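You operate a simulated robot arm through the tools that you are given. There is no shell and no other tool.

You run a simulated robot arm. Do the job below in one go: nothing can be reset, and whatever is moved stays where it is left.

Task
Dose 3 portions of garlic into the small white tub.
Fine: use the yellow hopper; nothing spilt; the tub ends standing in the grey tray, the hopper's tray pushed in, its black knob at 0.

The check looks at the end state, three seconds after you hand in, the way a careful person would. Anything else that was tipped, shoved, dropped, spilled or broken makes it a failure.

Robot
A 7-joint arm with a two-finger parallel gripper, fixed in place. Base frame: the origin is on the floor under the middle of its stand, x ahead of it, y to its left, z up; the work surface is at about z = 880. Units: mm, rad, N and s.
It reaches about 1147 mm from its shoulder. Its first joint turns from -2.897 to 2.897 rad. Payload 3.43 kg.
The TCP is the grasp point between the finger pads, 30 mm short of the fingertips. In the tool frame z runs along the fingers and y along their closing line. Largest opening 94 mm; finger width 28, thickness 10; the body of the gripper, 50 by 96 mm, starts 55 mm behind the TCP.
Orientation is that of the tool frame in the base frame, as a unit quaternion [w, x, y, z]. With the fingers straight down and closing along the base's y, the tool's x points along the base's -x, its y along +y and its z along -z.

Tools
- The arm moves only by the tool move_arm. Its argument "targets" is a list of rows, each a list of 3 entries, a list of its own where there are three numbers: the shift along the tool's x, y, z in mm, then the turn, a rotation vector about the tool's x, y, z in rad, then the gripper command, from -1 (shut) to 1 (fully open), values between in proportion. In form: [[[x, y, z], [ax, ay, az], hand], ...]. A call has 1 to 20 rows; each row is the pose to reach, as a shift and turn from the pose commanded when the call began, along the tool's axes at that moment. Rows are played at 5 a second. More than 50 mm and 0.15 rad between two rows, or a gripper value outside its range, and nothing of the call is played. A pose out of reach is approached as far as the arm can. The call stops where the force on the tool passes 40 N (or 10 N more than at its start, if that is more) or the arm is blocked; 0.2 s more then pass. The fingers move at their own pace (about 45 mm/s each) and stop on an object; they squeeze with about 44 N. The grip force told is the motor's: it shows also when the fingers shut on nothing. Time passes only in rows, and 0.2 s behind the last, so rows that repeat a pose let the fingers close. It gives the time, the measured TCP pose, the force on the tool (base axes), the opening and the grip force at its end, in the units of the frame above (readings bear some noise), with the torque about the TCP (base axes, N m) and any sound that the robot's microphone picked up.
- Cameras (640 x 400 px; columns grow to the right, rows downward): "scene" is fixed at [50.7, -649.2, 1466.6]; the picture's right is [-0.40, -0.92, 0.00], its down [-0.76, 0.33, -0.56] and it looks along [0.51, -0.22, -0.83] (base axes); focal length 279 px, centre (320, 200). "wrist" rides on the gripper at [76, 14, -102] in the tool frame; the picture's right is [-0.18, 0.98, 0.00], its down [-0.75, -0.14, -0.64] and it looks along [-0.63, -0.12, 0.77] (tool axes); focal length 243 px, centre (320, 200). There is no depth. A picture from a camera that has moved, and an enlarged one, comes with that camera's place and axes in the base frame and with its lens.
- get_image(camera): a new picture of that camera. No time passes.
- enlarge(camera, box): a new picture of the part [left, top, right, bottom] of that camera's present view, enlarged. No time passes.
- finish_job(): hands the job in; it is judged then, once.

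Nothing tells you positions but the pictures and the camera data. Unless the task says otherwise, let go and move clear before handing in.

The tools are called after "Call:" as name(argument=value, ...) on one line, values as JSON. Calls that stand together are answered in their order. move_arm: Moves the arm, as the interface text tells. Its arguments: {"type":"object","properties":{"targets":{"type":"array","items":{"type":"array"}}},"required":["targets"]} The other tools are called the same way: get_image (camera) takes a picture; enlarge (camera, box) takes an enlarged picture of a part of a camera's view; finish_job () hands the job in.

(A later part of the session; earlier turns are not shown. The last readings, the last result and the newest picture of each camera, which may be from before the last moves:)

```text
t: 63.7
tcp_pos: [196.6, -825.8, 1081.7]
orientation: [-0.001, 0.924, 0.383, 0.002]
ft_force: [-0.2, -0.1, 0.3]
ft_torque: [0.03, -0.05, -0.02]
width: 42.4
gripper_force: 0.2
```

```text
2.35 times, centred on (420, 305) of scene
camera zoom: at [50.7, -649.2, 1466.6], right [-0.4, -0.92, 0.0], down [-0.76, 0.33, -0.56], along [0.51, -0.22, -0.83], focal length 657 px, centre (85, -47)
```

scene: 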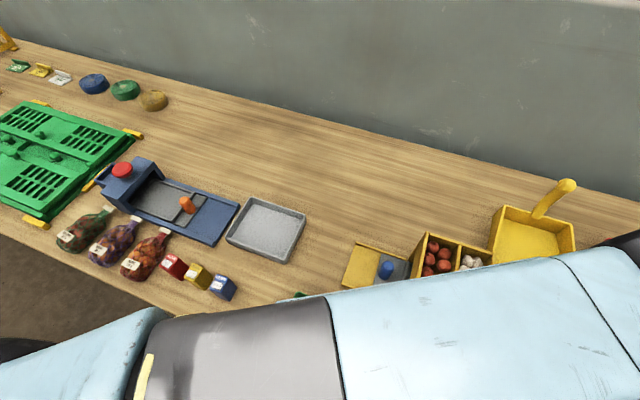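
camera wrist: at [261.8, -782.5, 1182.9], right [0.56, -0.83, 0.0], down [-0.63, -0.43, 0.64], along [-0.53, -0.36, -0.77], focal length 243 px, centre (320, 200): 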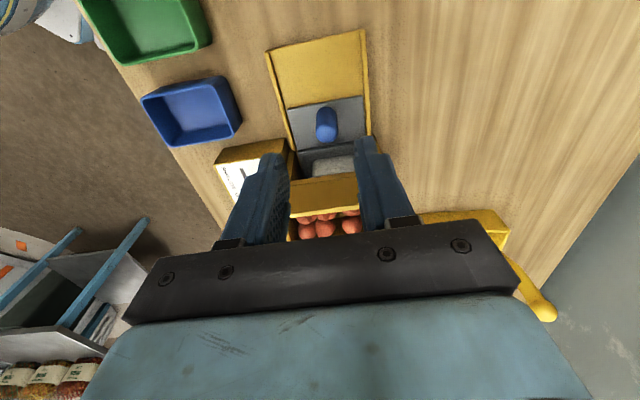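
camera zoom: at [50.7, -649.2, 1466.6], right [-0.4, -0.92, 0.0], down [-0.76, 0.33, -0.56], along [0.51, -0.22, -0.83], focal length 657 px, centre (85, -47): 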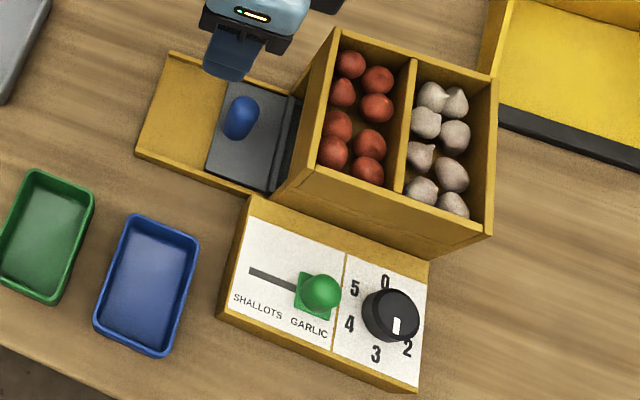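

The scene view confirms the pointer is at 3, and there are still 8 garlic bulbs. I'll tilt outward, descend on the peg, and grip it.

Call:
move_arm(targets=[[[0, 0, 0], [0, -0.12, 0], -0.1], [[-2, 1.3, 0], [0, -0.25, 0], -0.1], [[-10, 1.3, 33], [0, -0.25, 0], -0.1], [[-20, 1.3, 71], [0, -0.25, 0], -0.1], [[-29, 1.3, 107], [0, -0.25, 0], -0.1], [[-34, 1.3, 126], [0, -0.25, 0], -0.1], [[-36.6, 1.3, 137], [0, -0.25, 0], -0.1]])

Call:
get_image(camera="wrist")

Call:
enlarge(camera="scene", box=[350, 205, 450, 305])

```text
t: 65.3
tcp_pos: [173.0, -855.4, 943.4]
orientation: [0.048, 0.917, 0.38, -0.114]
ft_force: [-0.5, -0.1, -0.3]
ft_torque: [0.05, -0.01, 0.01]
width: 42.2
gripper_force: 0.0
```

```text
taken
camera wrist: at [254.1, -794.6, 1022.9], right [0.57, -0.82, 0.05], down [-0.51, -0.31, 0.81], along [-0.65, -0.48, -0.59], focal length 243 px, centre (320, 200)
```

wrist: 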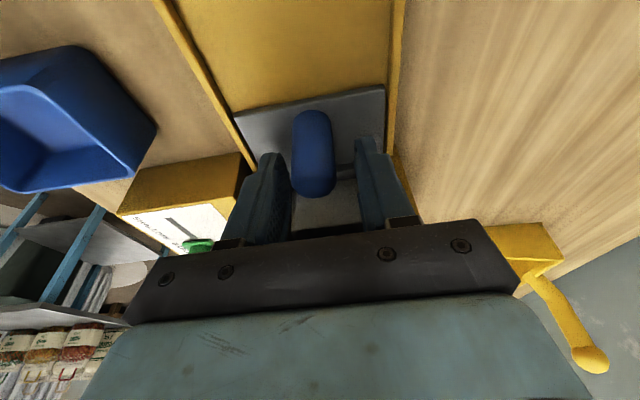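

```text
4.00 times, centred on (400, 255) of scene
camera zoom: at [50.7, -649.2, 1466.6], right [-0.4, -0.92, 0.0], down [-0.76, 0.33, -0.56], along [0.51, -0.22, -0.83], focal length 1117 px, centre (0, -20)
```

zoom: 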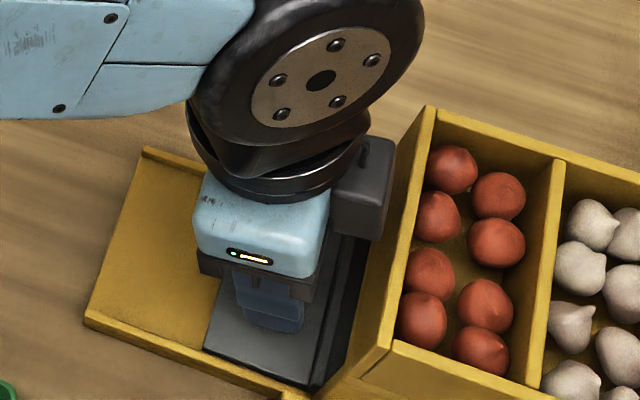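

The peg is about 3 mm off-centre, so I'll correct that and then grip it.

Call:
move_arm(targets=[[[2.8, -2.8, -0.7], [0, 0, 0], -0.1], [[2.8, -2.8, -0.7], [0, 0, 0], -0.3], [[2.8, -2.8, -0.7], [0, 0, 0], -0.5], [[2.8, -2.8, -0.7], [0, 0, 0], -0.7], [[2.8, -2.8, -0.7], [0, 0, 0], -0.7]])

Call:
get_image(camera="wrist")

```text
t: 66.5
tcp_pos: [173.0, -851.5, 942.6]
orientation: [0.048, 0.916, 0.381, -0.114]
ft_force: [4.5, -4.3, 0.3]
ft_torque: [0.04, 0.01, 0.04]
width: 23.2
gripper_force: 45.1
```

```text
taken
camera wrist: at [255.0, -790.5, 1022.9], right [0.57, -0.82, 0.05], down [-0.51, -0.31, 0.81], along [-0.65, -0.48, -0.59], focal length 243 px, centre (320, 200)
```

wrist: 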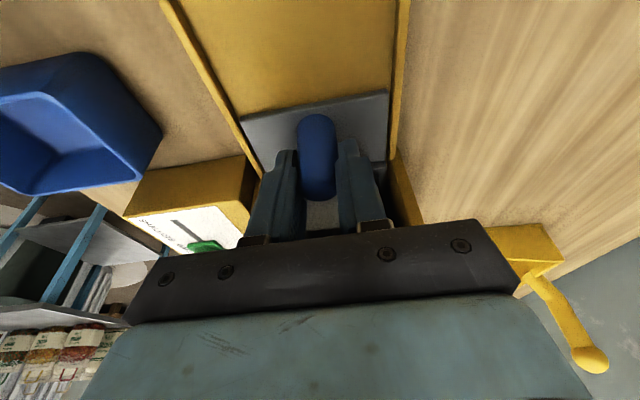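

Gripped. I'll pull the slide outward slowly and watch for any release.

Call:
move_arm(targets=[[[3.9, 0, -1], [0, 0, 0], -0.7], [[7.8, 0, -2], [0, 0, 0], -0.7], [[11.6, 0, -3], [0, 0, 0], -0.7], [[15.5, 0, -4], [0, 0, 0], -0.7], [[19.4, 0, -4.9], [0, 0, 0], -0.7], [[24.2, 0, -6.2], [0, 0, 0], -0.7], [[29.1, 0, -7.4], [0, 0, 0], -0.7], [[33.9, 0, -8.6], [0, 0, 0], -0.7], [[38.8, 0, -9.9], [0, 0, 0], -0.7], [[43.6, 0, -11.1], [0, 0, 0], -0.7], [[48.5, 0, -12.4], [0, 0, 0], -0.7], [[53.3, 0, -13.6], [0, 0, 0], -0.7], [[58.1, 0, -14.8], [0, 0, 0], -0.7]])

Call:
enlarge(camera="scene", box=[320, 205, 510, 345])

Call:
get_image(camera="wrist")

```text
t: 69.3
tcp_pos: [216.0, -808.6, 943.6]
orientation: [0.047, 0.916, 0.381, -0.114]
ft_force: [17.6, -17.9, -6.6]
ft_torque: [-0.49, -0.06, 0.08]
width: 23.4
gripper_force: 45.4
```

```text
2.86 times, centred on (415, 275) of scene
camera zoom: at [50.7, -649.2, 1466.6], right [-0.4, -0.92, 0.0], down [-0.76, 0.33, -0.56], along [0.51, -0.22, -0.83], focal length 798 px, centre (49, -14)
```

zoom: 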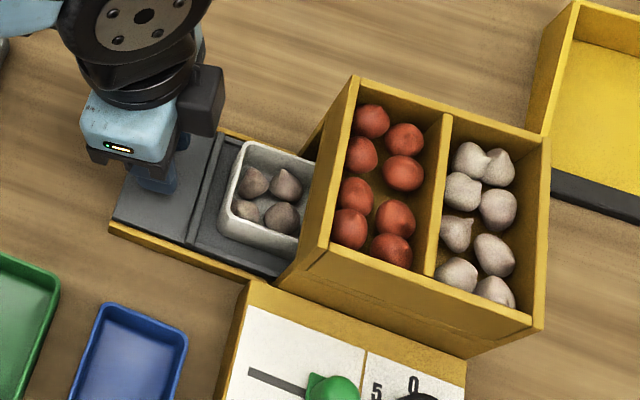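

```text
taken
camera wrist: at [297.8, -747.8, 1023.0], right [0.57, -0.82, 0.04], down [-0.51, -0.31, 0.81], along [-0.65, -0.48, -0.59], focal length 243 px, centre (320, 200)
```

wrist: 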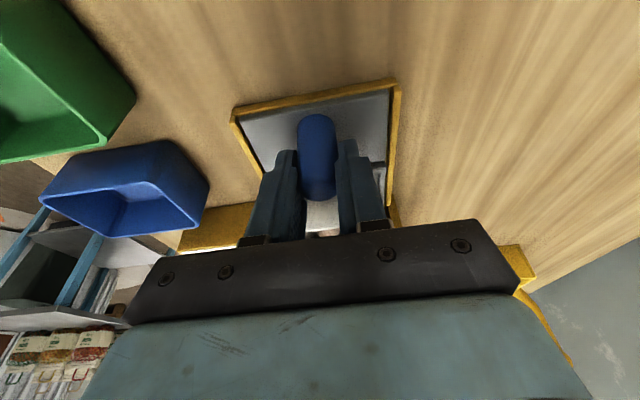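

Garlic is already in the tub, so it dropped as the knob was turned. I'll pull the slide fully out, with a small lateral correction, to count the bulbs.

Call:
move_arm(targets=[[[3, 1, -0.8], [0, 0, 0], -0.7], [[7.8, 1.5, -2], [0, 0, 0], -0.7], [[12.6, 1.5, -3.2], [0, 0, 0], -0.7], [[17.4, 1.5, -4.4], [0, 0, 0], -0.7], [[22.3, 1.5, -5.7], [0, 0, 0], -0.7], [[27.1, 1.5, -6.9], [0, 0, 0], -0.7], [[32, 1.5, -8.2], [0, 0, 0], -0.7], [[36.8, 1.5, -9.4], [0, 0, 0], -0.7], [[41.7, 1.5, -10.6], [0, 0, 0], -0.7], [[46.5, 1.5, -11.9], [0, 0, 0], -0.7], [[50.4, 1.5, -12.9], [0, 0, 0], -0.7]])

Call:
enlarge(camera="scene", box=[310, 190, 510, 340])

Call:
enlarge(camera="scene", box=[340, 220, 430, 300])

```text
t: 71.7
tcp_pos: [253.3, -773.3, 944.4]
orientation: [0.047, 0.916, 0.381, -0.113]
ft_force: [-3.9, 3.0, -7.0]
ft_torque: [0.74, -0.53, -0.04]
width: 23.2
gripper_force: 44.8
```

```text
2.67 times, centred on (410, 265) of scene
camera zoom: at [50.7, -649.2, 1466.6], right [-0.4, -0.92, 0.0], down [-0.76, 0.33, -0.56], along [0.51, -0.22, -0.83], focal length 745 px, centre (80, 27)
```

zoom: 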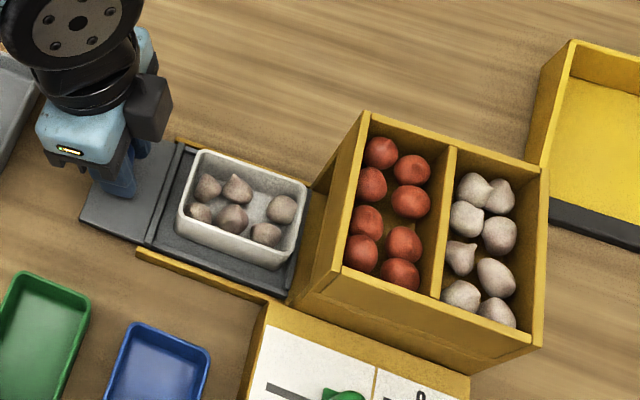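

```text
5.00 times, centred on (385, 260) of scene
camera zoom: at [50.7, -649.2, 1466.6], right [-0.4, -0.92, 0.0], down [-0.76, 0.33, -0.56], along [0.51, -0.22, -0.83], focal length 1396 px, centre (-5, -100)
```

zoom: 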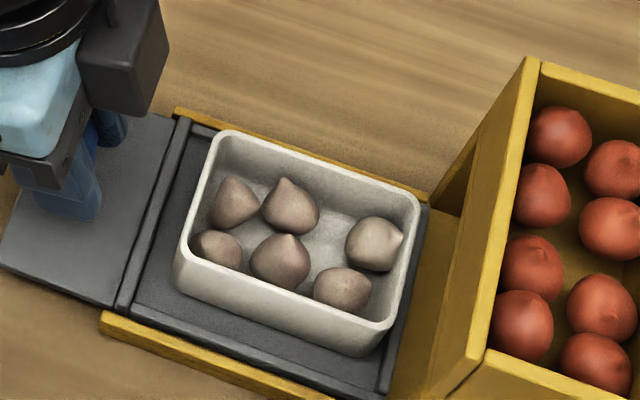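

There are six bulbs in the tub. I need to know whether a portion is two bulbs or one, so I'll inspect the hopper and the tub more closely before doing anything else.

Call:
enlarge(camera="scene", box=[380, 220, 520, 320])

Call:
enlarge(camera="scene", box=[450, 245, 500, 320])

Call:
enlarge(camera="scene", box=[370, 240, 430, 300])

Call:
enlarge(camera="scene", box=[370, 290, 490, 390])

```text
4.00 times, centred on (450, 270) of scene
camera zoom: at [50.7, -649.2, 1466.6], right [-0.4, -0.92, 0.0], down [-0.76, 0.33, -0.56], along [0.51, -0.22, -0.83], focal length 1117 px, centre (-200, -80)
```

zoom: 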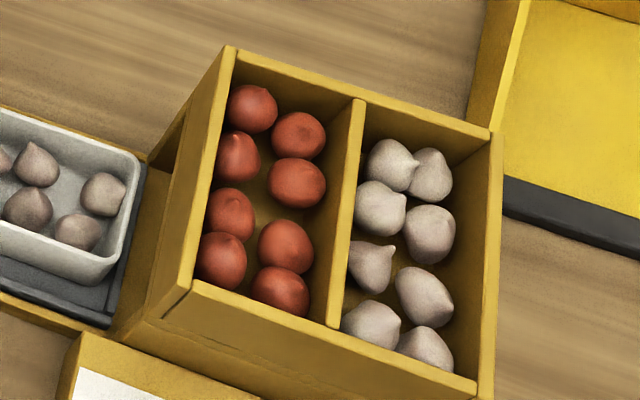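

```text
5.33 times, centred on (475, 282) of scene
camera zoom: at [50.7, -649.2, 1466.6], right [-0.4, -0.92, 0.0], down [-0.76, 0.33, -0.56], along [0.51, -0.22, -0.83], focal length 1490 px, centre (-507, -240)
```

zoom: 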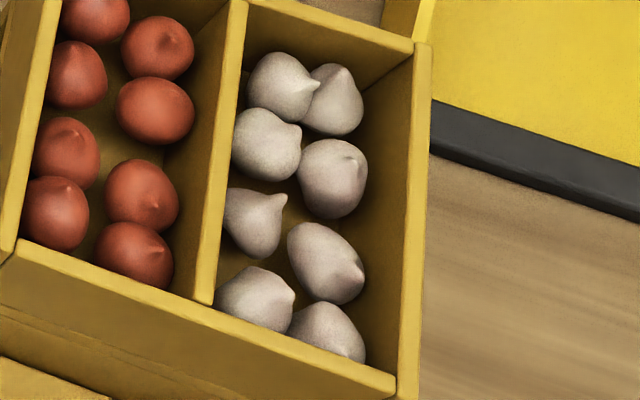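

```text
6.67 times, centred on (400, 270) of scene
camera zoom: at [50.7, -649.2, 1466.6], right [-0.4, -0.92, 0.0], down [-0.76, 0.33, -0.56], along [0.51, -0.22, -0.83], focal length 1862 px, centre (-213, -267)
```

zoom: 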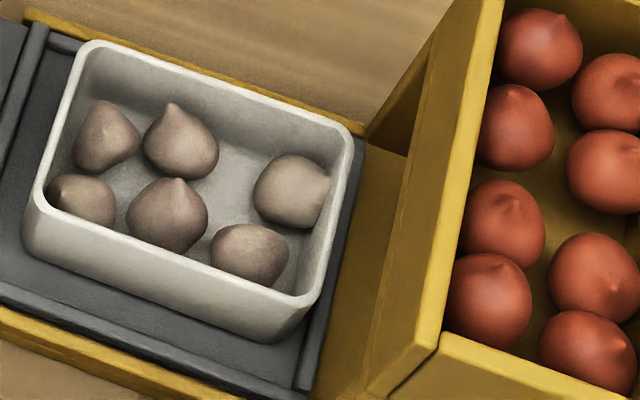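

```text
4.00 times, centred on (430, 340) of scene
camera zoom: at [50.7, -649.2, 1466.6], right [-0.4, -0.92, 0.0], down [-0.76, 0.33, -0.56], along [0.51, -0.22, -0.83], focal length 1117 px, centre (-120, -360)
```

zoom: 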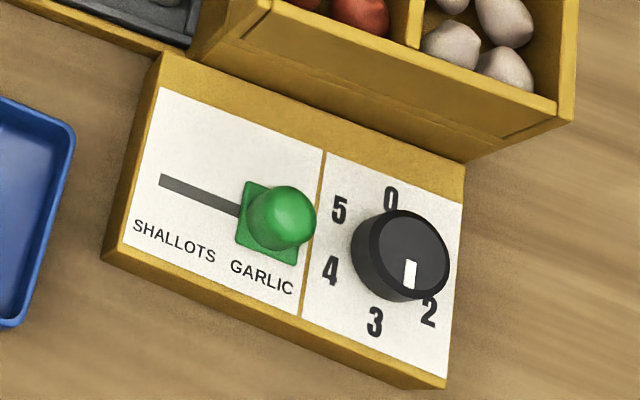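

The bulbs lie as three pairs across the tub, which suggests two bulbs per portion. I'll take one more view, with the same framing as before dosing, to compare the hopper's fill level.

Call:
enlarge(camera="scene", box=[390, 225, 510, 345])

Call:
enlarge(camera="scene", box=[310, 220, 510, 400])

```text
3.33 times, centred on (450, 285) of scene
camera zoom: at [50.7, -649.2, 1466.6], right [-0.4, -0.92, 0.0], down [-0.76, 0.33, -0.56], along [0.51, -0.22, -0.83], focal length 931 px, centre (-113, -83)
```

zoom: 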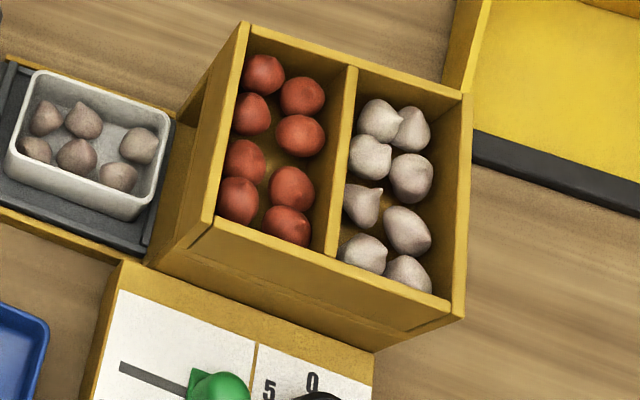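

```text
2.22 times, centred on (410, 310) of scene
camera zoom: at [50.7, -649.2, 1466.6], right [-0.4, -0.92, 0.0], down [-0.76, 0.33, -0.56], along [0.51, -0.22, -0.83], focal length 621 px, centre (120, -44)
```

zoom: 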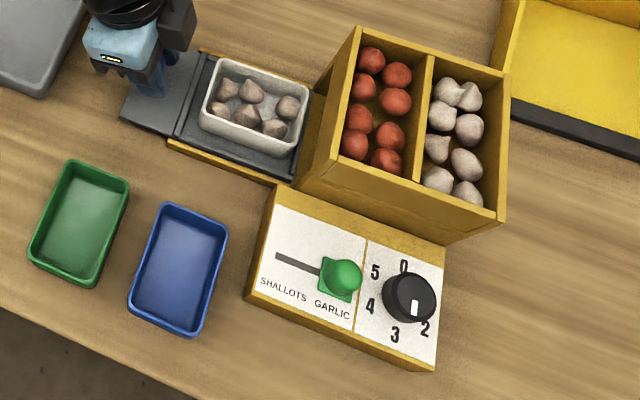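

The pile in the hopper has sunk slightly and the tub holds three pairs. Each click of the knob evidently drops one two-bulb portion, so I take this as 3 portions. I'll pull the slide the last few millimetres, release the peg, and go up.

Call:
move_arm(targets=[[[2.4, 0, -0.6], [0, 0, 0], -0.7], [[4.8, 0, -1.2], [0, 0, 0], -0.7], [[6.3, 0, -1.6], [0, 0, 0], -0.7], [[6.3, 0, -1.6], [0, 0, 0], -0.3], [[6.3, 0, -1.6], [0, 0, 0], -0.1], [[6.3, 0, -1.6], [0, 0, 0], -0.1], [[6.3, 0, -20], [0, 0, 0], -0.1], [[6.3, 0, -60], [0, 0, 0], -0.1], [[6.3, 0, -105], [0, 0.1, 0], 0.1], [[6.3, 0, -140], [0, 0.25, 0], 0.5]])

Call:
get_image(camera="wrist")

Call:
get_image(camera="scene")

```text
t: 73.9
tcp_pos: [282.7, -743.0, 1078.1]
orientation: [-0.001, 0.923, 0.384, 0.003]
ft_force: [0.2, 0.4, 0.6]
ft_torque: [-0.01, 0.03, 0.0]
width: 70.5
gripper_force: 0.1
```

```text
taken
camera wrist: at [347.5, -699.1, 1180.0], right [0.57, -0.82, 0.0], down [-0.63, -0.44, 0.64], along [-0.53, -0.36, -0.77], focal length 243 px, centre (320, 200)
```

wrist: 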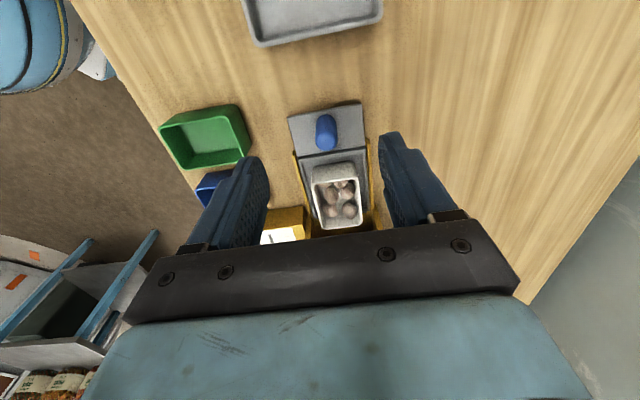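

```text
taken
```

scene: 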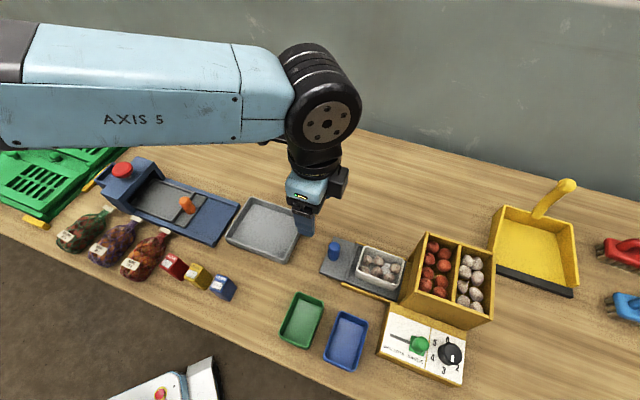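

Call:
enlarge(camera="wrist", box=[270, 90, 400, 240])

Call:
enlarge(camera="scene", box=[310, 220, 430, 320])

```text
2.67 times, centred on (335, 165) of wrist
camera zoom: at [347.5, -699.1, 1180.0], right [0.57, -0.82, 0.0], down [-0.63, -0.44, 0.64], along [-0.53, -0.36, -0.77], focal length 647 px, centre (280, 293)
```

zoom: 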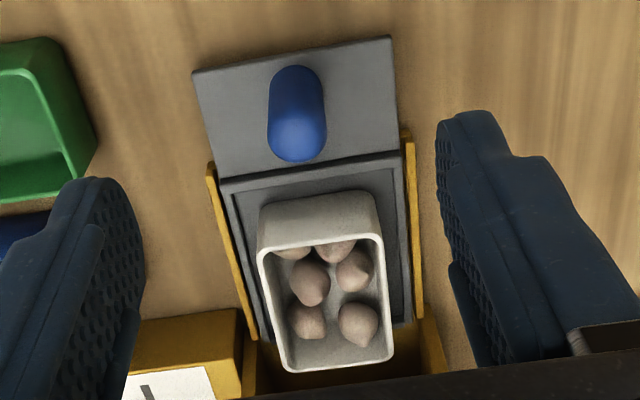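

```text
4.00 times, centred on (370, 270) of scene
camera zoom: at [50.7, -649.2, 1466.6], right [-0.4, -0.92, 0.0], down [-0.76, 0.33, -0.56], along [0.51, -0.22, -0.83], focal length 1117 px, centre (120, -80)
```

zoom: 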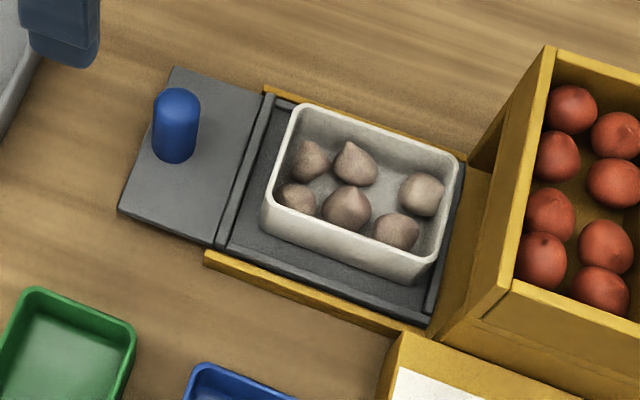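

The tub is centred at about a=-464, b=726, with bulbs below the rim. I'll move over it and descend with the fingers outside its long walls.

Call:
move_arm(targets=[[[-46, 0, 0], [0, 0, 0], 0.58], [[-92, 0, 5], [0, 0, 0], 0.58], [[-138, 0.3, 18], [0, 0, 0], 0.58], [[-138, 0.3, 50], [0, 0, 0], 0.58], [[-138, 0.3, 85], [0, 0, 0], 0.58], [[-138, 0.3, 112], [0, 0, 0], 0.58]])

Call:
get_image(camera="wrist")

Call:
enlarge(camera="scene", box=[310, 200, 450, 310])

```text
t: 75.3
tcp_pos: [183.9, -841.3, 967.3]
orientation: [0.001, 0.923, 0.384, 0.002]
ft_force: [0.8, 0.4, 0.0]
ft_torque: [0.03, 0.02, -0.02]
width: 74.3
gripper_force: 0.0
```

```text
taken
camera wrist: at [248.2, -797.1, 1067.9], right [0.57, -0.82, 0.0], down [-0.63, -0.44, 0.64], along [-0.53, -0.36, -0.77], focal length 243 px, centre (320, 200)
```

wrist: 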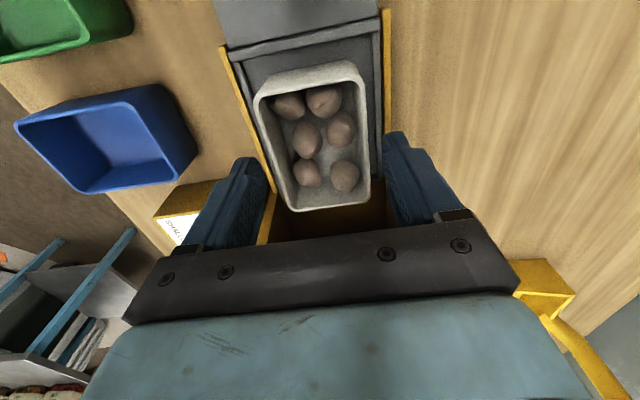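

```text
3.64 times, centred on (380, 255) of scene
camera zoom: at [50.7, -649.2, 1466.6], right [-0.4, -0.92, 0.0], down [-0.76, 0.33, -0.56], along [0.51, -0.22, -0.83], focal length 1016 px, centre (102, 0)
```

zoom: 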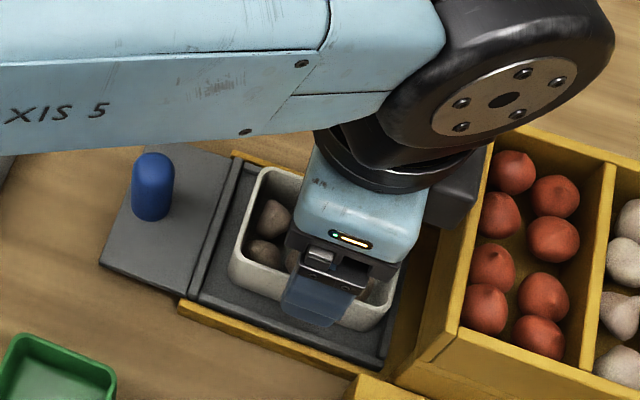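

The tub is centred between the fingers. I'll descend the remaining 25 mm and close.

Call:
move_arm(targets=[[[0, 0, 12], [0, 0, 0], 0.58], [[0, 0, 22], [0, 0, 0], 0.58], [[0, 0, 25], [0, 0, 0], 0.58], [[0, 0, 25], [0, 0, 0], 0.4], [[0, 0, 25], [0, 0, 0], 0.25], [[0, 0, 25], [0, 0, 0], 0.1], [[0, 0, 25], [0, 0, 0], 0.0], [[0, 0, 25], [0, 0, 0], 0.0]])

Call:
get_image(camera="wrist")

```text
t: 77.1
tcp_pos: [183.4, -841.4, 942.5]
orientation: [0.001, 0.923, 0.384, 0.001]
ft_force: [-0.9, -1.7, 18.6]
ft_torque: [-0.05, 0.59, -0.04]
width: 59.2
gripper_force: 44.1
```

```text
taken
camera wrist: at [248.7, -796.7, 1044.1], right [0.57, -0.82, 0.0], down [-0.63, -0.43, 0.64], along [-0.53, -0.36, -0.77], focal length 243 px, centre (320, 200)
```

wrist: 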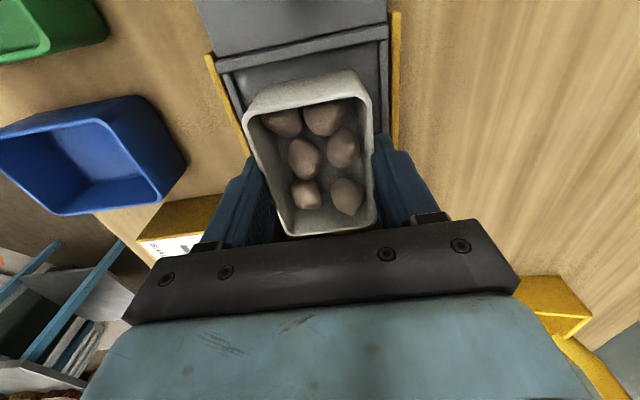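

Gripped at 59 mm. I'll lift slowly and level.

Call:
move_arm(targets=[[[0, 0, -3], [0, 0, 0], 0.0], [[0, 0, -7], [0, 0, 0], 0.0], [[0, 0, -13], [0, 0, 0], 0.0], [[0, 0, -21], [0, 0, 0], 0.0], [[0, 0, -31], [0, 0, 0], 0.0], [[0, 0, -43], [0, 0, 0], 0.0], [[0, 0, -56], [0, 0, 0], 0.0], [[0, 0, -70], [0, 0, 0], 0.0], [[0, 0, -82], [0, 0, 0], 0.0]])

Call:
get_image(camera="wrist")

Call:
get_image(camera="scene")

```text
t: 79.1
tcp_pos: [184.9, -840.7, 1022.6]
orientation: [-0.001, 0.923, 0.384, 0.003]
ft_force: [-0.5, 0.1, -1.9]
ft_torque: [0.02, 0.04, 0.03]
width: 59.2
gripper_force: 43.6
```

```text
taken
camera wrist: at [248.8, -797.3, 1123.9], right [0.57, -0.82, 0.0], down [-0.63, -0.44, 0.64], along [-0.53, -0.36, -0.77], focal length 243 px, centre (320, 200)
```

wrist: 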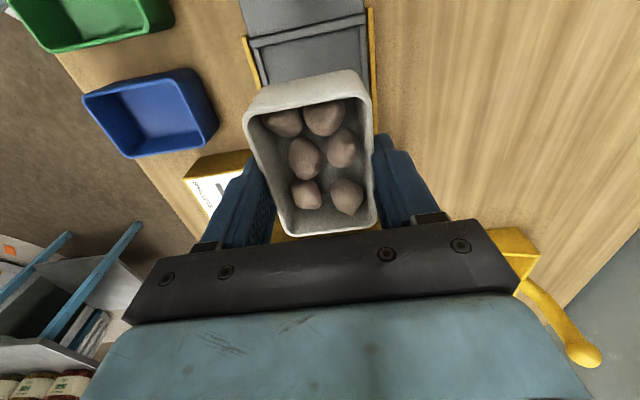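

```text
taken
```

scene: 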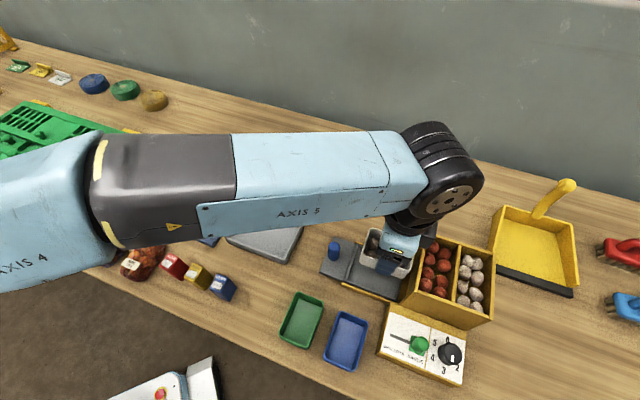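

The tub is secure and level. I'll carry it gently to above the grey tray, centred at about a=-198, b=734.

Call:
move_arm(targets=[[[8, 0.3, 0], [0, 0, 0], 0.0], [[22, 0.8, 0], [0, 0, 0], 0.0], [[42, 1.5, 0], [0, 0, 0], 0.0], [[65, 2.3, 0], [0, 0, 0], 0.0], [[90, 3.2, 0], [0, 0, 0], 0.0], [[115, 4.1, 0], [0, 0, 0], 0.0], [[140, 5, 0], [0, 0, 0], 0.0], [[165, 5.9, 0], [0, 0, 0], 0.0], [[190, 6.8, 0], [0, 0, 0], 0.0], [[213, 7.6, 0], [0, 0, 0], 0.0], [[233, 8.3, 0], [0, 0, 0], 0.0], [[248, 8.9, 0], [0, 0, 0], 0.0], [[258, 9.2, 0], [0, 0, 0], 0.0], [[263, 9.4, 0], [0, 0, 0], 0.0], [[265.5, 9.5, 0], [0, 0, 0], 0.0]])

Call:
get_image(camera="wrist")

Call:
get_image(camera="scene")

```text
t: 82.3
tcp_pos: [377.7, -660.9, 1025.4]
orientation: [-0.001, 0.923, 0.384, 0.001]
ft_force: [0.6, 1.1, -1.4]
ft_torque: [-0.01, 0.0, -0.01]
width: 59.2
gripper_force: 43.9
```

```text
taken
camera wrist: at [442.9, -615.7, 1125.5], right [0.57, -0.82, 0.0], down [-0.63, -0.44, 0.64], along [-0.53, -0.36, -0.77], focal length 243 px, centre (320, 200)
```

wrist: 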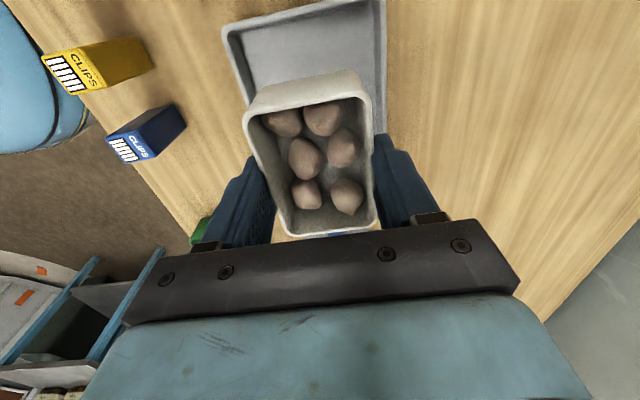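

```text
taken
```

scene: 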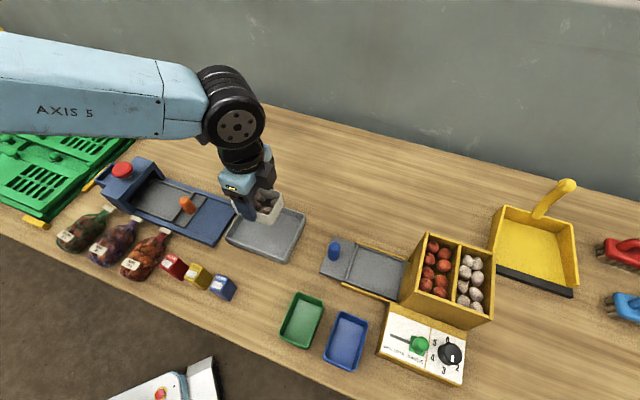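

Position over the grey tray checks out. I'll lower slowly to just above its floor.

Call:
move_arm(targets=[[[0, 0, 15], [0, 0, 0], 0.0], [[0, 0, 35], [0, 0, 0], 0.0], [[0, 0, 55], [0, 0, 0], 0.0], [[0, 0, 72], [0, 0, 0], 0.0], [[0, 0, 83], [0, 0, 0], 0.0], [[0, 0, 88], [0, 0, 0], 0.0], [[0, 0, 91], [0, 0, 0], 0.0]])

Call:
get_image(camera="wrist")

Call:
enlarge(camera="scene", box=[200, 160, 330, 280])

```text
t: 83.9
tcp_pos: [378.9, -659.5, 932.6]
orientation: [0.001, 0.924, 0.383, 0.002]
ft_force: [0.9, 2.0, 6.9]
ft_torque: [-0.02, 0.43, -0.07]
width: 59.5
gripper_force: 43.7
```

```text
taken
camera wrist: at [442.5, -615.9, 1034.3], right [0.57, -0.82, 0.0], down [-0.63, -0.44, 0.64], along [-0.53, -0.36, -0.77], focal length 243 px, centre (320, 200)
```

wrist: 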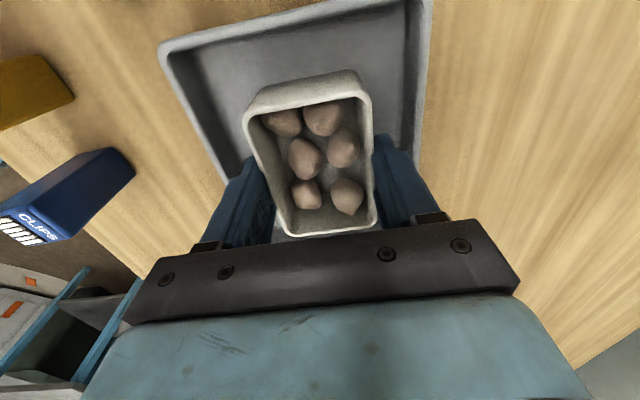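

```text
3.33 times, centred on (265, 220) of scene
camera zoom: at [50.7, -649.2, 1466.6], right [-0.4, -0.92, 0.0], down [-0.76, 0.33, -0.56], along [0.51, -0.22, -0.83], focal length 931 px, centre (503, 133)
```

zoom: 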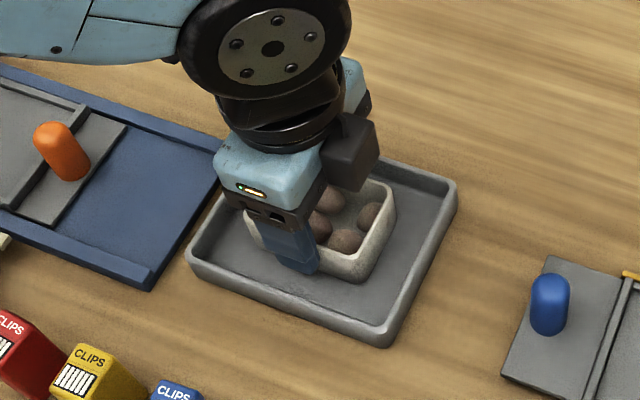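

A light upward force (7 N) shows the tub has just touched the tray floor. I'll settle one more millimetre and release with a small opening.

Call:
move_arm(targets=[[[0, 0, 0.7], [0, 0, 0], 0.0], [[0, 0, 1.2], [0, 0, 0], 0.0], [[0, 0, 1.2], [0, 0, 0], 0.25], [[0, 0, 1.2], [0, 0, 0], 0.35], [[0, 0, 1.2], [0, 0, 0], 0.45], [[0, 0, 1.2], [0, 0, 0], 0.5], [[0, 0, 1.2], [0, 0, 0], 0.5]])

Call:
get_image(camera="wrist")

```text
t: 85.5
tcp_pos: [378.8, -659.1, 930.9]
orientation: [0.0, 0.924, 0.383, 0.001]
ft_force: [-0.3, 0.2, 0.5]
ft_torque: [-0.03, -0.01, 0.0]
width: 70.3
gripper_force: 0.1
```

```text
taken
camera wrist: at [443.1, -615.7, 1032.2], right [0.57, -0.82, 0.0], down [-0.63, -0.44, 0.64], along [-0.53, -0.36, -0.77], focal length 243 px, centre (320, 200)
```

wrist: 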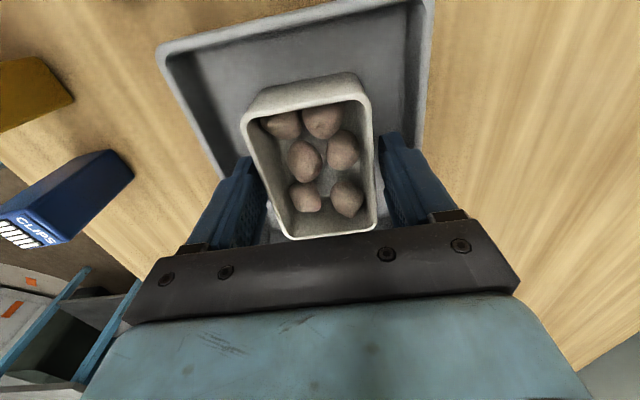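

Released and standing free. I'll lift straight up and take a close look.

Call:
move_arm(targets=[[[0, 0, -8], [0, 0, 0], 0.5], [[0, 0, -25], [0, 0, 0], 0.5], [[0, 0, -60], [0, 0, 0], 0.5], [[0, 0, -105], [0, 0, 0], 0.5], [[0, 0, -150], [0, 0, 0], 0.5]])

Call:
get_image(camera="wrist")

Call:
get_image(camera="scene")

Call:
enlarge(camera="scene", box=[200, 160, 330, 280])

```text
t: 86.7
tcp_pos: [378.9, -660.1, 1082.7]
orientation: [-0.001, 0.923, 0.384, 0.002]
ft_force: [0.5, -0.6, 0.1]
ft_torque: [0.02, 0.02, 0.01]
width: 70.6
gripper_force: 0.1
```

```text
taken
camera wrist: at [442.8, -616.6, 1183.6], right [0.57, -0.82, 0.0], down [-0.63, -0.44, 0.64], along [-0.53, -0.36, -0.77], focal length 243 px, centre (320, 200)
```

wrist: 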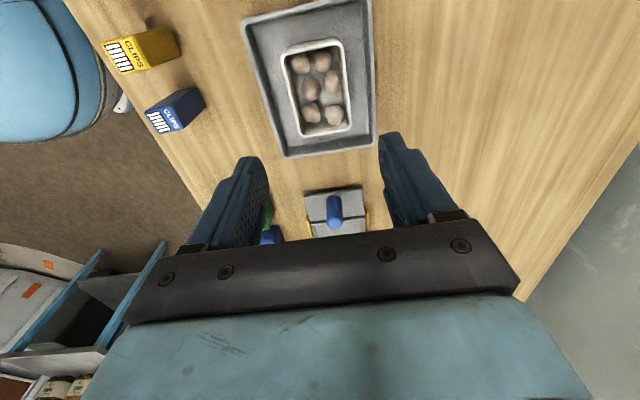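

```text
taken
```

scene: 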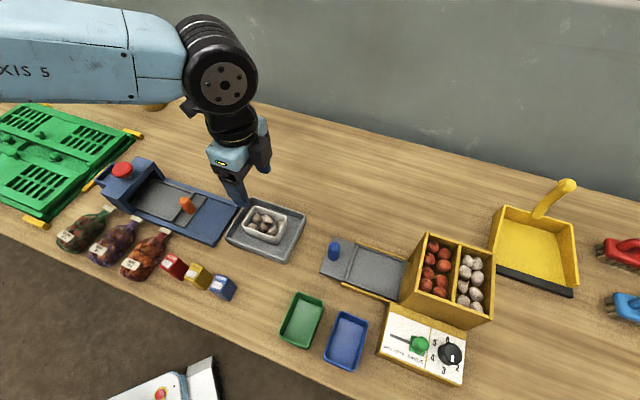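

```text
3.33 times, centred on (265, 220) of scene
camera zoom: at [50.7, -649.2, 1466.6], right [-0.4, -0.92, 0.0], down [-0.76, 0.33, -0.56], along [0.51, -0.22, -0.83], focal length 931 px, centre (503, 133)
```

zoom: 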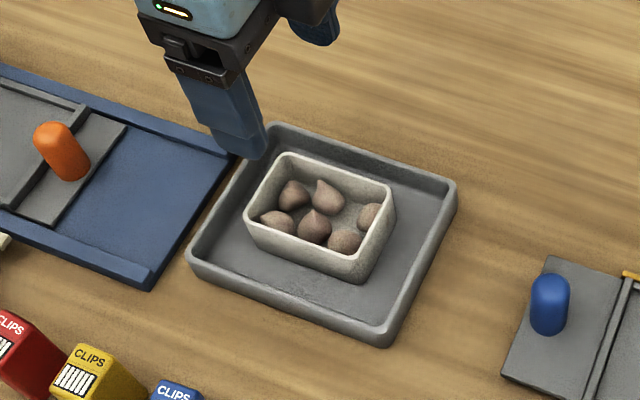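

The tub stands in the grey tray with six bulbs. I'll zoom in from above to confirm they're garlic.

Call:
enlarge(camera="wrist", box=[240, 0, 390, 160])

Call:
enlarge(camera="scene", box=[235, 195, 295, 250])

Call:
enlarge(camera="scene", box=[450, 245, 500, 320])

```text
2.50 times, centred on (315, 80) of wrist
camera zoom: at [442.8, -616.6, 1183.6], right [0.57, -0.82, 0.0], down [-0.63, -0.44, 0.64], along [-0.53, -0.36, -0.77], focal length 606 px, centre (332, 500)
```

zoom: 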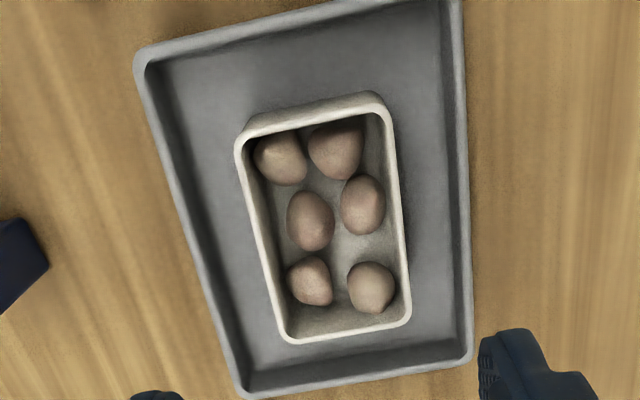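

```text
7.27 times, centred on (265, 222) of scene
camera zoom: at [50.7, -649.2, 1466.6], right [-0.4, -0.92, 0.0], down [-0.76, 0.33, -0.56], along [0.51, -0.22, -0.83], focal length 2031 px, centre (720, 36)
```

zoom: 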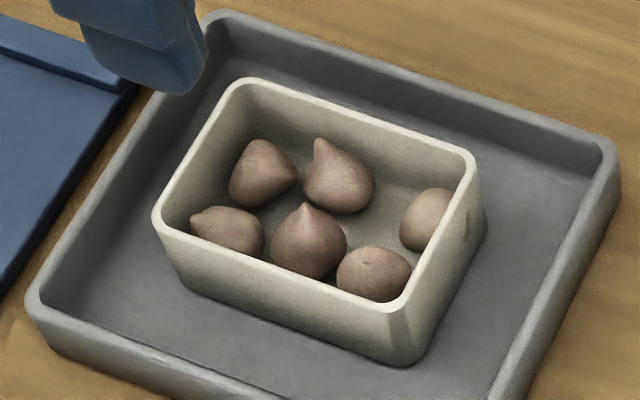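

```text
5.33 times, centred on (475, 282) of scene
camera zoom: at [50.7, -649.2, 1466.6], right [-0.4, -0.92, 0.0], down [-0.76, 0.33, -0.56], along [0.51, -0.22, -0.83], focal length 1490 px, centre (-507, -240)
```

zoom: 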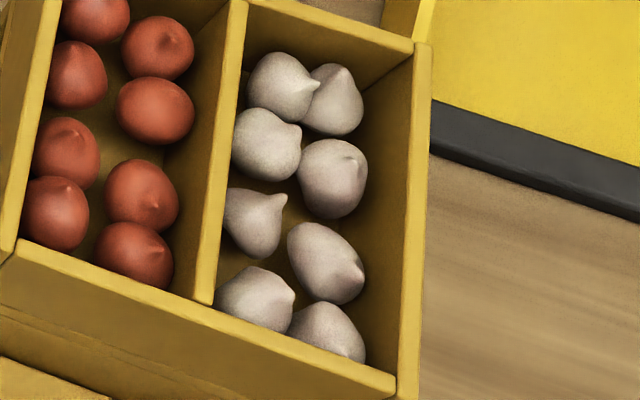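

They have the pointed garlic shape, and the lever was on GARLIC throughout. With the slide still out I'll turn the knob back to 0, counter-clockwise via 2 and 1. First I'll move above it with the gripper turned for the reverse stroke.

Call:
move_arm(targets=[[[-40, -12, -2], [0, 0, 0.05], 0.3], [[-81, -24, -2], [0, 0, 0.1], 0.1], [[-122, -37, -2], [0, 0, 0.15], 0.0], [[-162, -49, -2], [0, 0, 0.2], -0.02], [[-203, -61, -2], [0, 0, 0.26], -0.02], [[-243, -73, -2], [0, 0, 0.31], -0.02], [[-284, -86, -2], [0, 0, 0.36], -0.02], [[-324, -98, -2], [0, 0, 0.42], -0.02], [[-365, -110, -2], [0, 0, 0.47], -0.02], [[-405.2, -122.2, -2], [0, 0, 0.524], -0.02]])

Call:
get_image(camera="wrist")

Call:
get_image(camera="scene")

```text
t: 88.9
tcp_pos: [5.3, -863.2, 1083.6]
orientation: [-0.001, 0.991, 0.131, 0.002]
ft_force: [0.2, -0.1, 0.9]
ft_torque: [0.02, 0.09, -0.04]
width: 46.1
gripper_force: 0.1
```

```text
taken
camera wrist: at [83.4, -856.2, 1184.8], right [0.08, -1.0, 0.0], down [-0.77, -0.06, 0.64], along [-0.64, -0.05, -0.77], focal length 243 px, centre (320, 200)
```

wrist: 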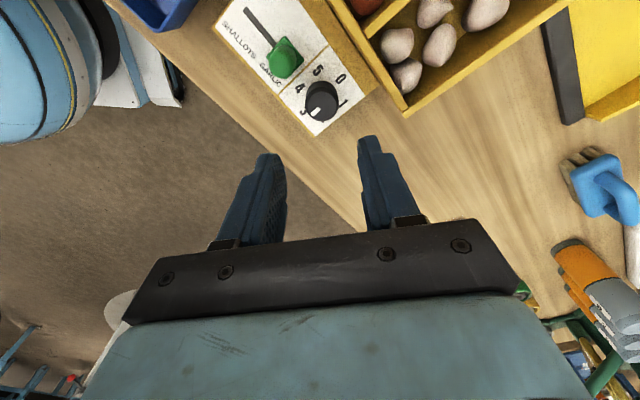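

```text
taken
```

scene: 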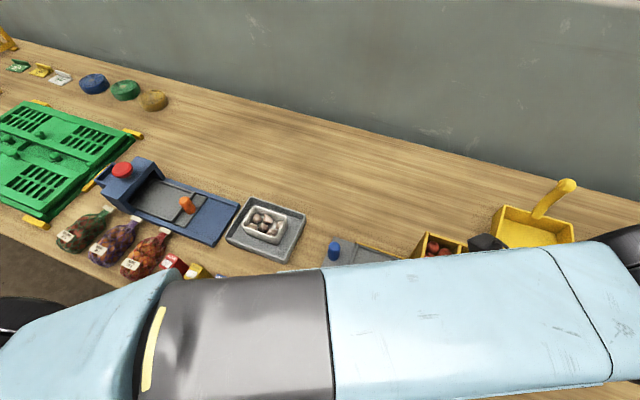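

Out of the arm's shadow the bulbs look white. I'll confirm quickly and look at the knob.

Call:
enlarge(camera="scene", box=[220, 190, 310, 265])

Call:
enlarge(camera="wrist", box=[260, 40, 380, 150])

```text
5.33 times, centred on (265, 228) of scene
camera zoom: at [50.7, -649.2, 1466.6], right [-0.4, -0.92, 0.0], down [-0.76, 0.33, -0.56], along [0.51, -0.22, -0.83], focal length 1490 px, centre (613, 53)
```

zoom: 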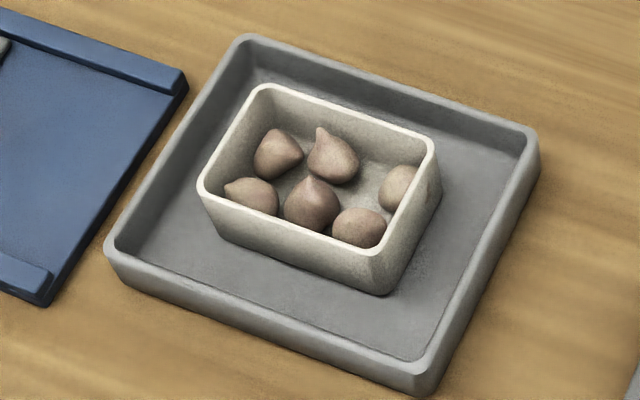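

```text
3.64 times, centred on (320, 95) of wrist
camera zoom: at [83.4, -856.2, 1184.8], right [0.08, -1.0, 0.0], down [-0.77, -0.06, 0.64], along [-0.64, -0.05, -0.77], focal length 882 px, centre (320, 582)
```

zoom: 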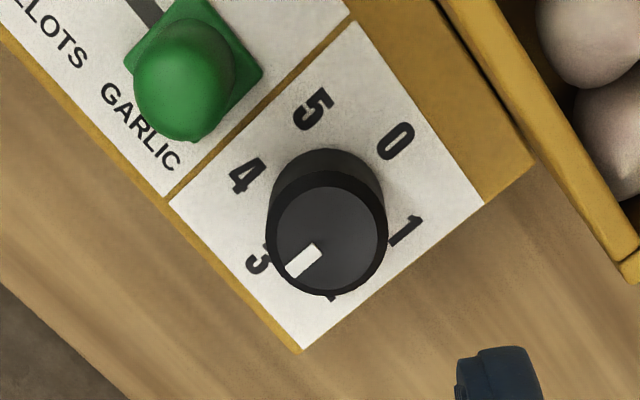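

The pointer is clearly on 3. I'll lean the gripper forward and descend to just above the knob.

Call:
move_arm(targets=[[[0.7, -0.8, 0], [-0.1, 0, 0], -0.02], [[1.4, -1.7, 5], [-0.17, 0, 0], -0.02], [[1.4, -1.7, 45], [-0.17, 0, 0], -0.02], [[1.4, -1.7, 80], [-0.17, 0, 0], -0.02], [[1.4, -1.7, 97], [-0.17, 0, 0], -0.02]])

Call:
enlarge(camera="wrist", box=[200, 60, 420, 240])

```text
t: 90.1
tcp_pos: [7.1, -859.2, 984.3]
orientation: [0.083, 0.988, 0.131, 0.014]
ft_force: [-0.6, 0.6, -0.1]
ft_torque: [0.01, 0.0, -0.01]
width: 46.0
gripper_force: 0.1
```

```text
2.22 times, centred on (310, 150) of wrist
camera zoom: at [81.0, -835.4, 1087.2], right [0.07, -0.98, 0.16], down [-0.79, 0.04, 0.61], along [-0.6, -0.18, -0.78], focal length 539 px, centre (342, 311)
```

zoom: 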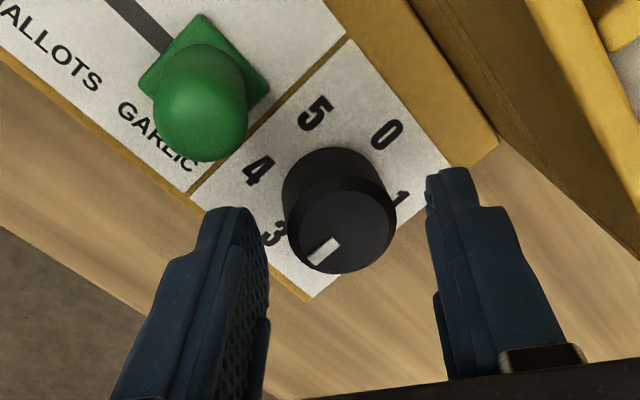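

The knob is centred between the fingers. I'll descend and grip it.

Call:
move_arm(targets=[[[-0.7, -0.8, 10], [0, 0, 0], -0.02], [[-0.7, -2.6, 21.2], [0, 0, 0], -0.02], [[-0.7, -2.6, 21.2], [0, 0, 0], -0.15], [[-0.7, -2.6, 21.2], [0, 0, 0], -0.3], [[-0.7, -2.6, 21.2], [0, 0, 0], -0.5], [[-0.7, -2.6, 21.2], [0, 0, 0], -0.5]])

Call:
enlarge(camera="wrist", box=[200, 60, 420, 240])

```text
t: 91.5
tcp_pos: [8.0, -859.8, 964.7]
orientation: [0.082, 0.988, 0.13, 0.012]
ft_force: [1.3, -4.7, 1.8]
ft_torque: [0.63, 0.34, -0.01]
width: 35.2
gripper_force: 44.6
```

```text
2.22 times, centred on (310, 150) of wrist
camera zoom: at [80.5, -836.9, 1066.4], right [0.07, -0.98, 0.16], down [-0.79, 0.04, 0.61], along [-0.6, -0.18, -0.78], focal length 539 px, centre (342, 311)
```

zoom: 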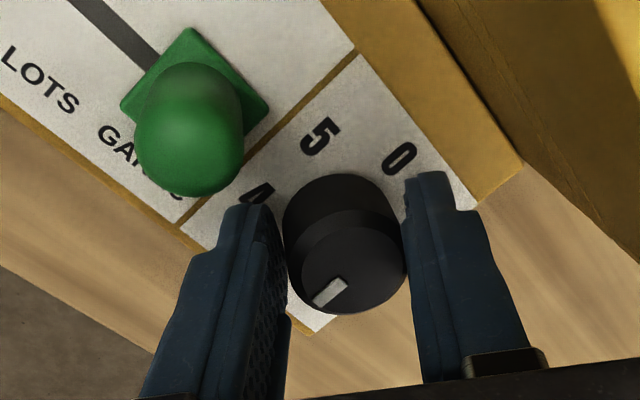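

Gripped. I'll turn it 60° counter-clockwise, from 3 to 2.

Call:
move_arm(targets=[[[-0.41, 0.02, 0], [0, 0.0177, -0.1032], -0.5], [[-0.81, 0.08, 0.01], [0, 0.0354, -0.2064], -0.5], [[-1.2, 0.19, 0.03], [0, 0.0531, -0.3096], -0.5], [[-1.58, 0.33, 0.06], [0, 0.0708, -0.4129], -0.5], [[-1.95, 0.51, 0.09], [0, 0.0885, -0.5161], -0.5], [[-2.29, 0.73, 0.13], [0, 0.1062, -0.6193], -0.5], [[-2.6, 0.98, 0.17], [0, 0.1239, -0.7225], -0.5], [[-2.89, 1.27, 0.22], [0, 0.1416, -0.8257], -0.5], [[-3.15, 1.58, 0.27], [0, 0.1593, -0.9289], -0.5], [[-3.37, 1.92, 0.33], [0, 0.177, -1.0321], -0.5]])

Call:
enlarge(camera="wrist", box=[200, 60, 420, 240])

Call:
enlarge(camera="scene", box=[310, 200, 510, 340])

```text
t: 93.7
tcp_pos: [2.9, -861.7, 964.3]
orientation: [0.066, 0.79, 0.607, 0.054]
ft_force: [-3.1, 33.7, 1.8]
ft_torque: [1.34, 0.84, 0.02]
width: 34.8
gripper_force: 44.8
```

```text
2.22 times, centred on (310, 150) of wrist
camera zoom: at [19.8, -787.3, 1066.5], right [0.89, -0.43, 0.17], down [-0.43, -0.67, 0.6], along [-0.15, -0.61, -0.78], focal length 539 px, centre (342, 311)
```

zoom: 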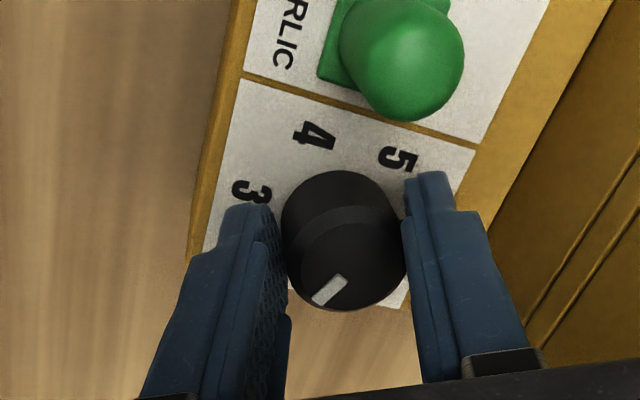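

```text
2.86 times, centred on (410, 270) of scene
camera zoom: at [50.7, -649.2, 1466.6], right [-0.4, -0.92, 0.0], down [-0.76, 0.33, -0.56], along [0.51, -0.22, -0.83], focal length 798 px, centre (63, 0)
```

zoom: 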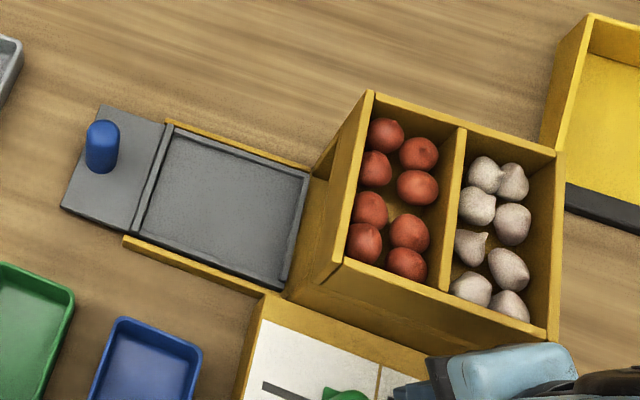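

The knob is at 2; the slide and base area are clean, with nothing dropped. I'll release, lift, rotate back to the start angle and descend again.

Call:
move_arm(targets=[[[0, 0, 0], [0, 0, 0], -0.2], [[0, 0, 0], [0, 0, 0], -0.05], [[0, 0, 0], [0, 0, 0], -0.02], [[0, 4.2, -24.6], [0, 0, 0], -0.02], [[0.51, 4.23, -24.6], [0, -0.0221, 0.129], -0.02], [[1.01, 4.33, -24.6], [0, -0.0442, 0.258], -0.02], [[1.49, 4.49, -24.55], [0, -0.0663, 0.387], -0.02], [[1.95, 4.71, -24.5], [0, -0.0884, 0.516], -0.02], [[2.37, 4.99, -24.46], [0, -0.1105, 0.645], -0.02], [[2.75, 5.32, -24.4], [0, -0.1326, 0.774], -0.02], [[3.09, 5.7, -24.34], [0, -0.1547, 0.903], -0.02], [[3.37, 6.12, -24.27], [0, -0.177, 1.0321], -0.02]])

Call:
enlarge(camera="wrist", box=[200, 60, 420, 240])

```text
t: 96.3
tcp_pos: [7.1, -861.5, 988.3]
orientation: [0.083, 0.988, 0.13, 0.014]
ft_force: [-0.8, 0.4, 0.1]
ft_torque: [0.01, -0.02, 0.0]
width: 46.2
gripper_force: 0.1
```

```text
2.22 times, centred on (310, 150) of wrist
camera zoom: at [80.3, -837.5, 1090.7], right [0.07, -0.98, 0.16], down [-0.79, 0.04, 0.61], along [-0.6, -0.17, -0.78], focal length 539 px, centre (342, 311)
```

zoom: 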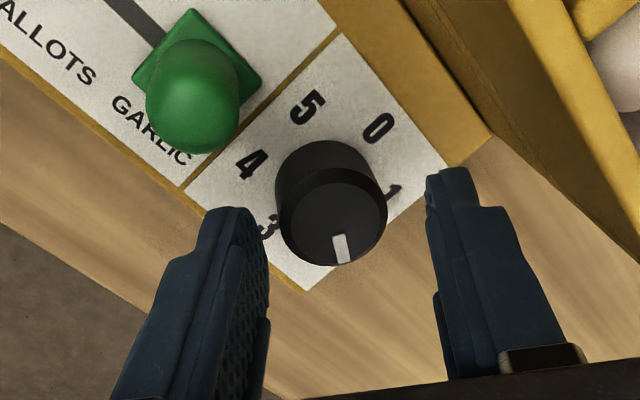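

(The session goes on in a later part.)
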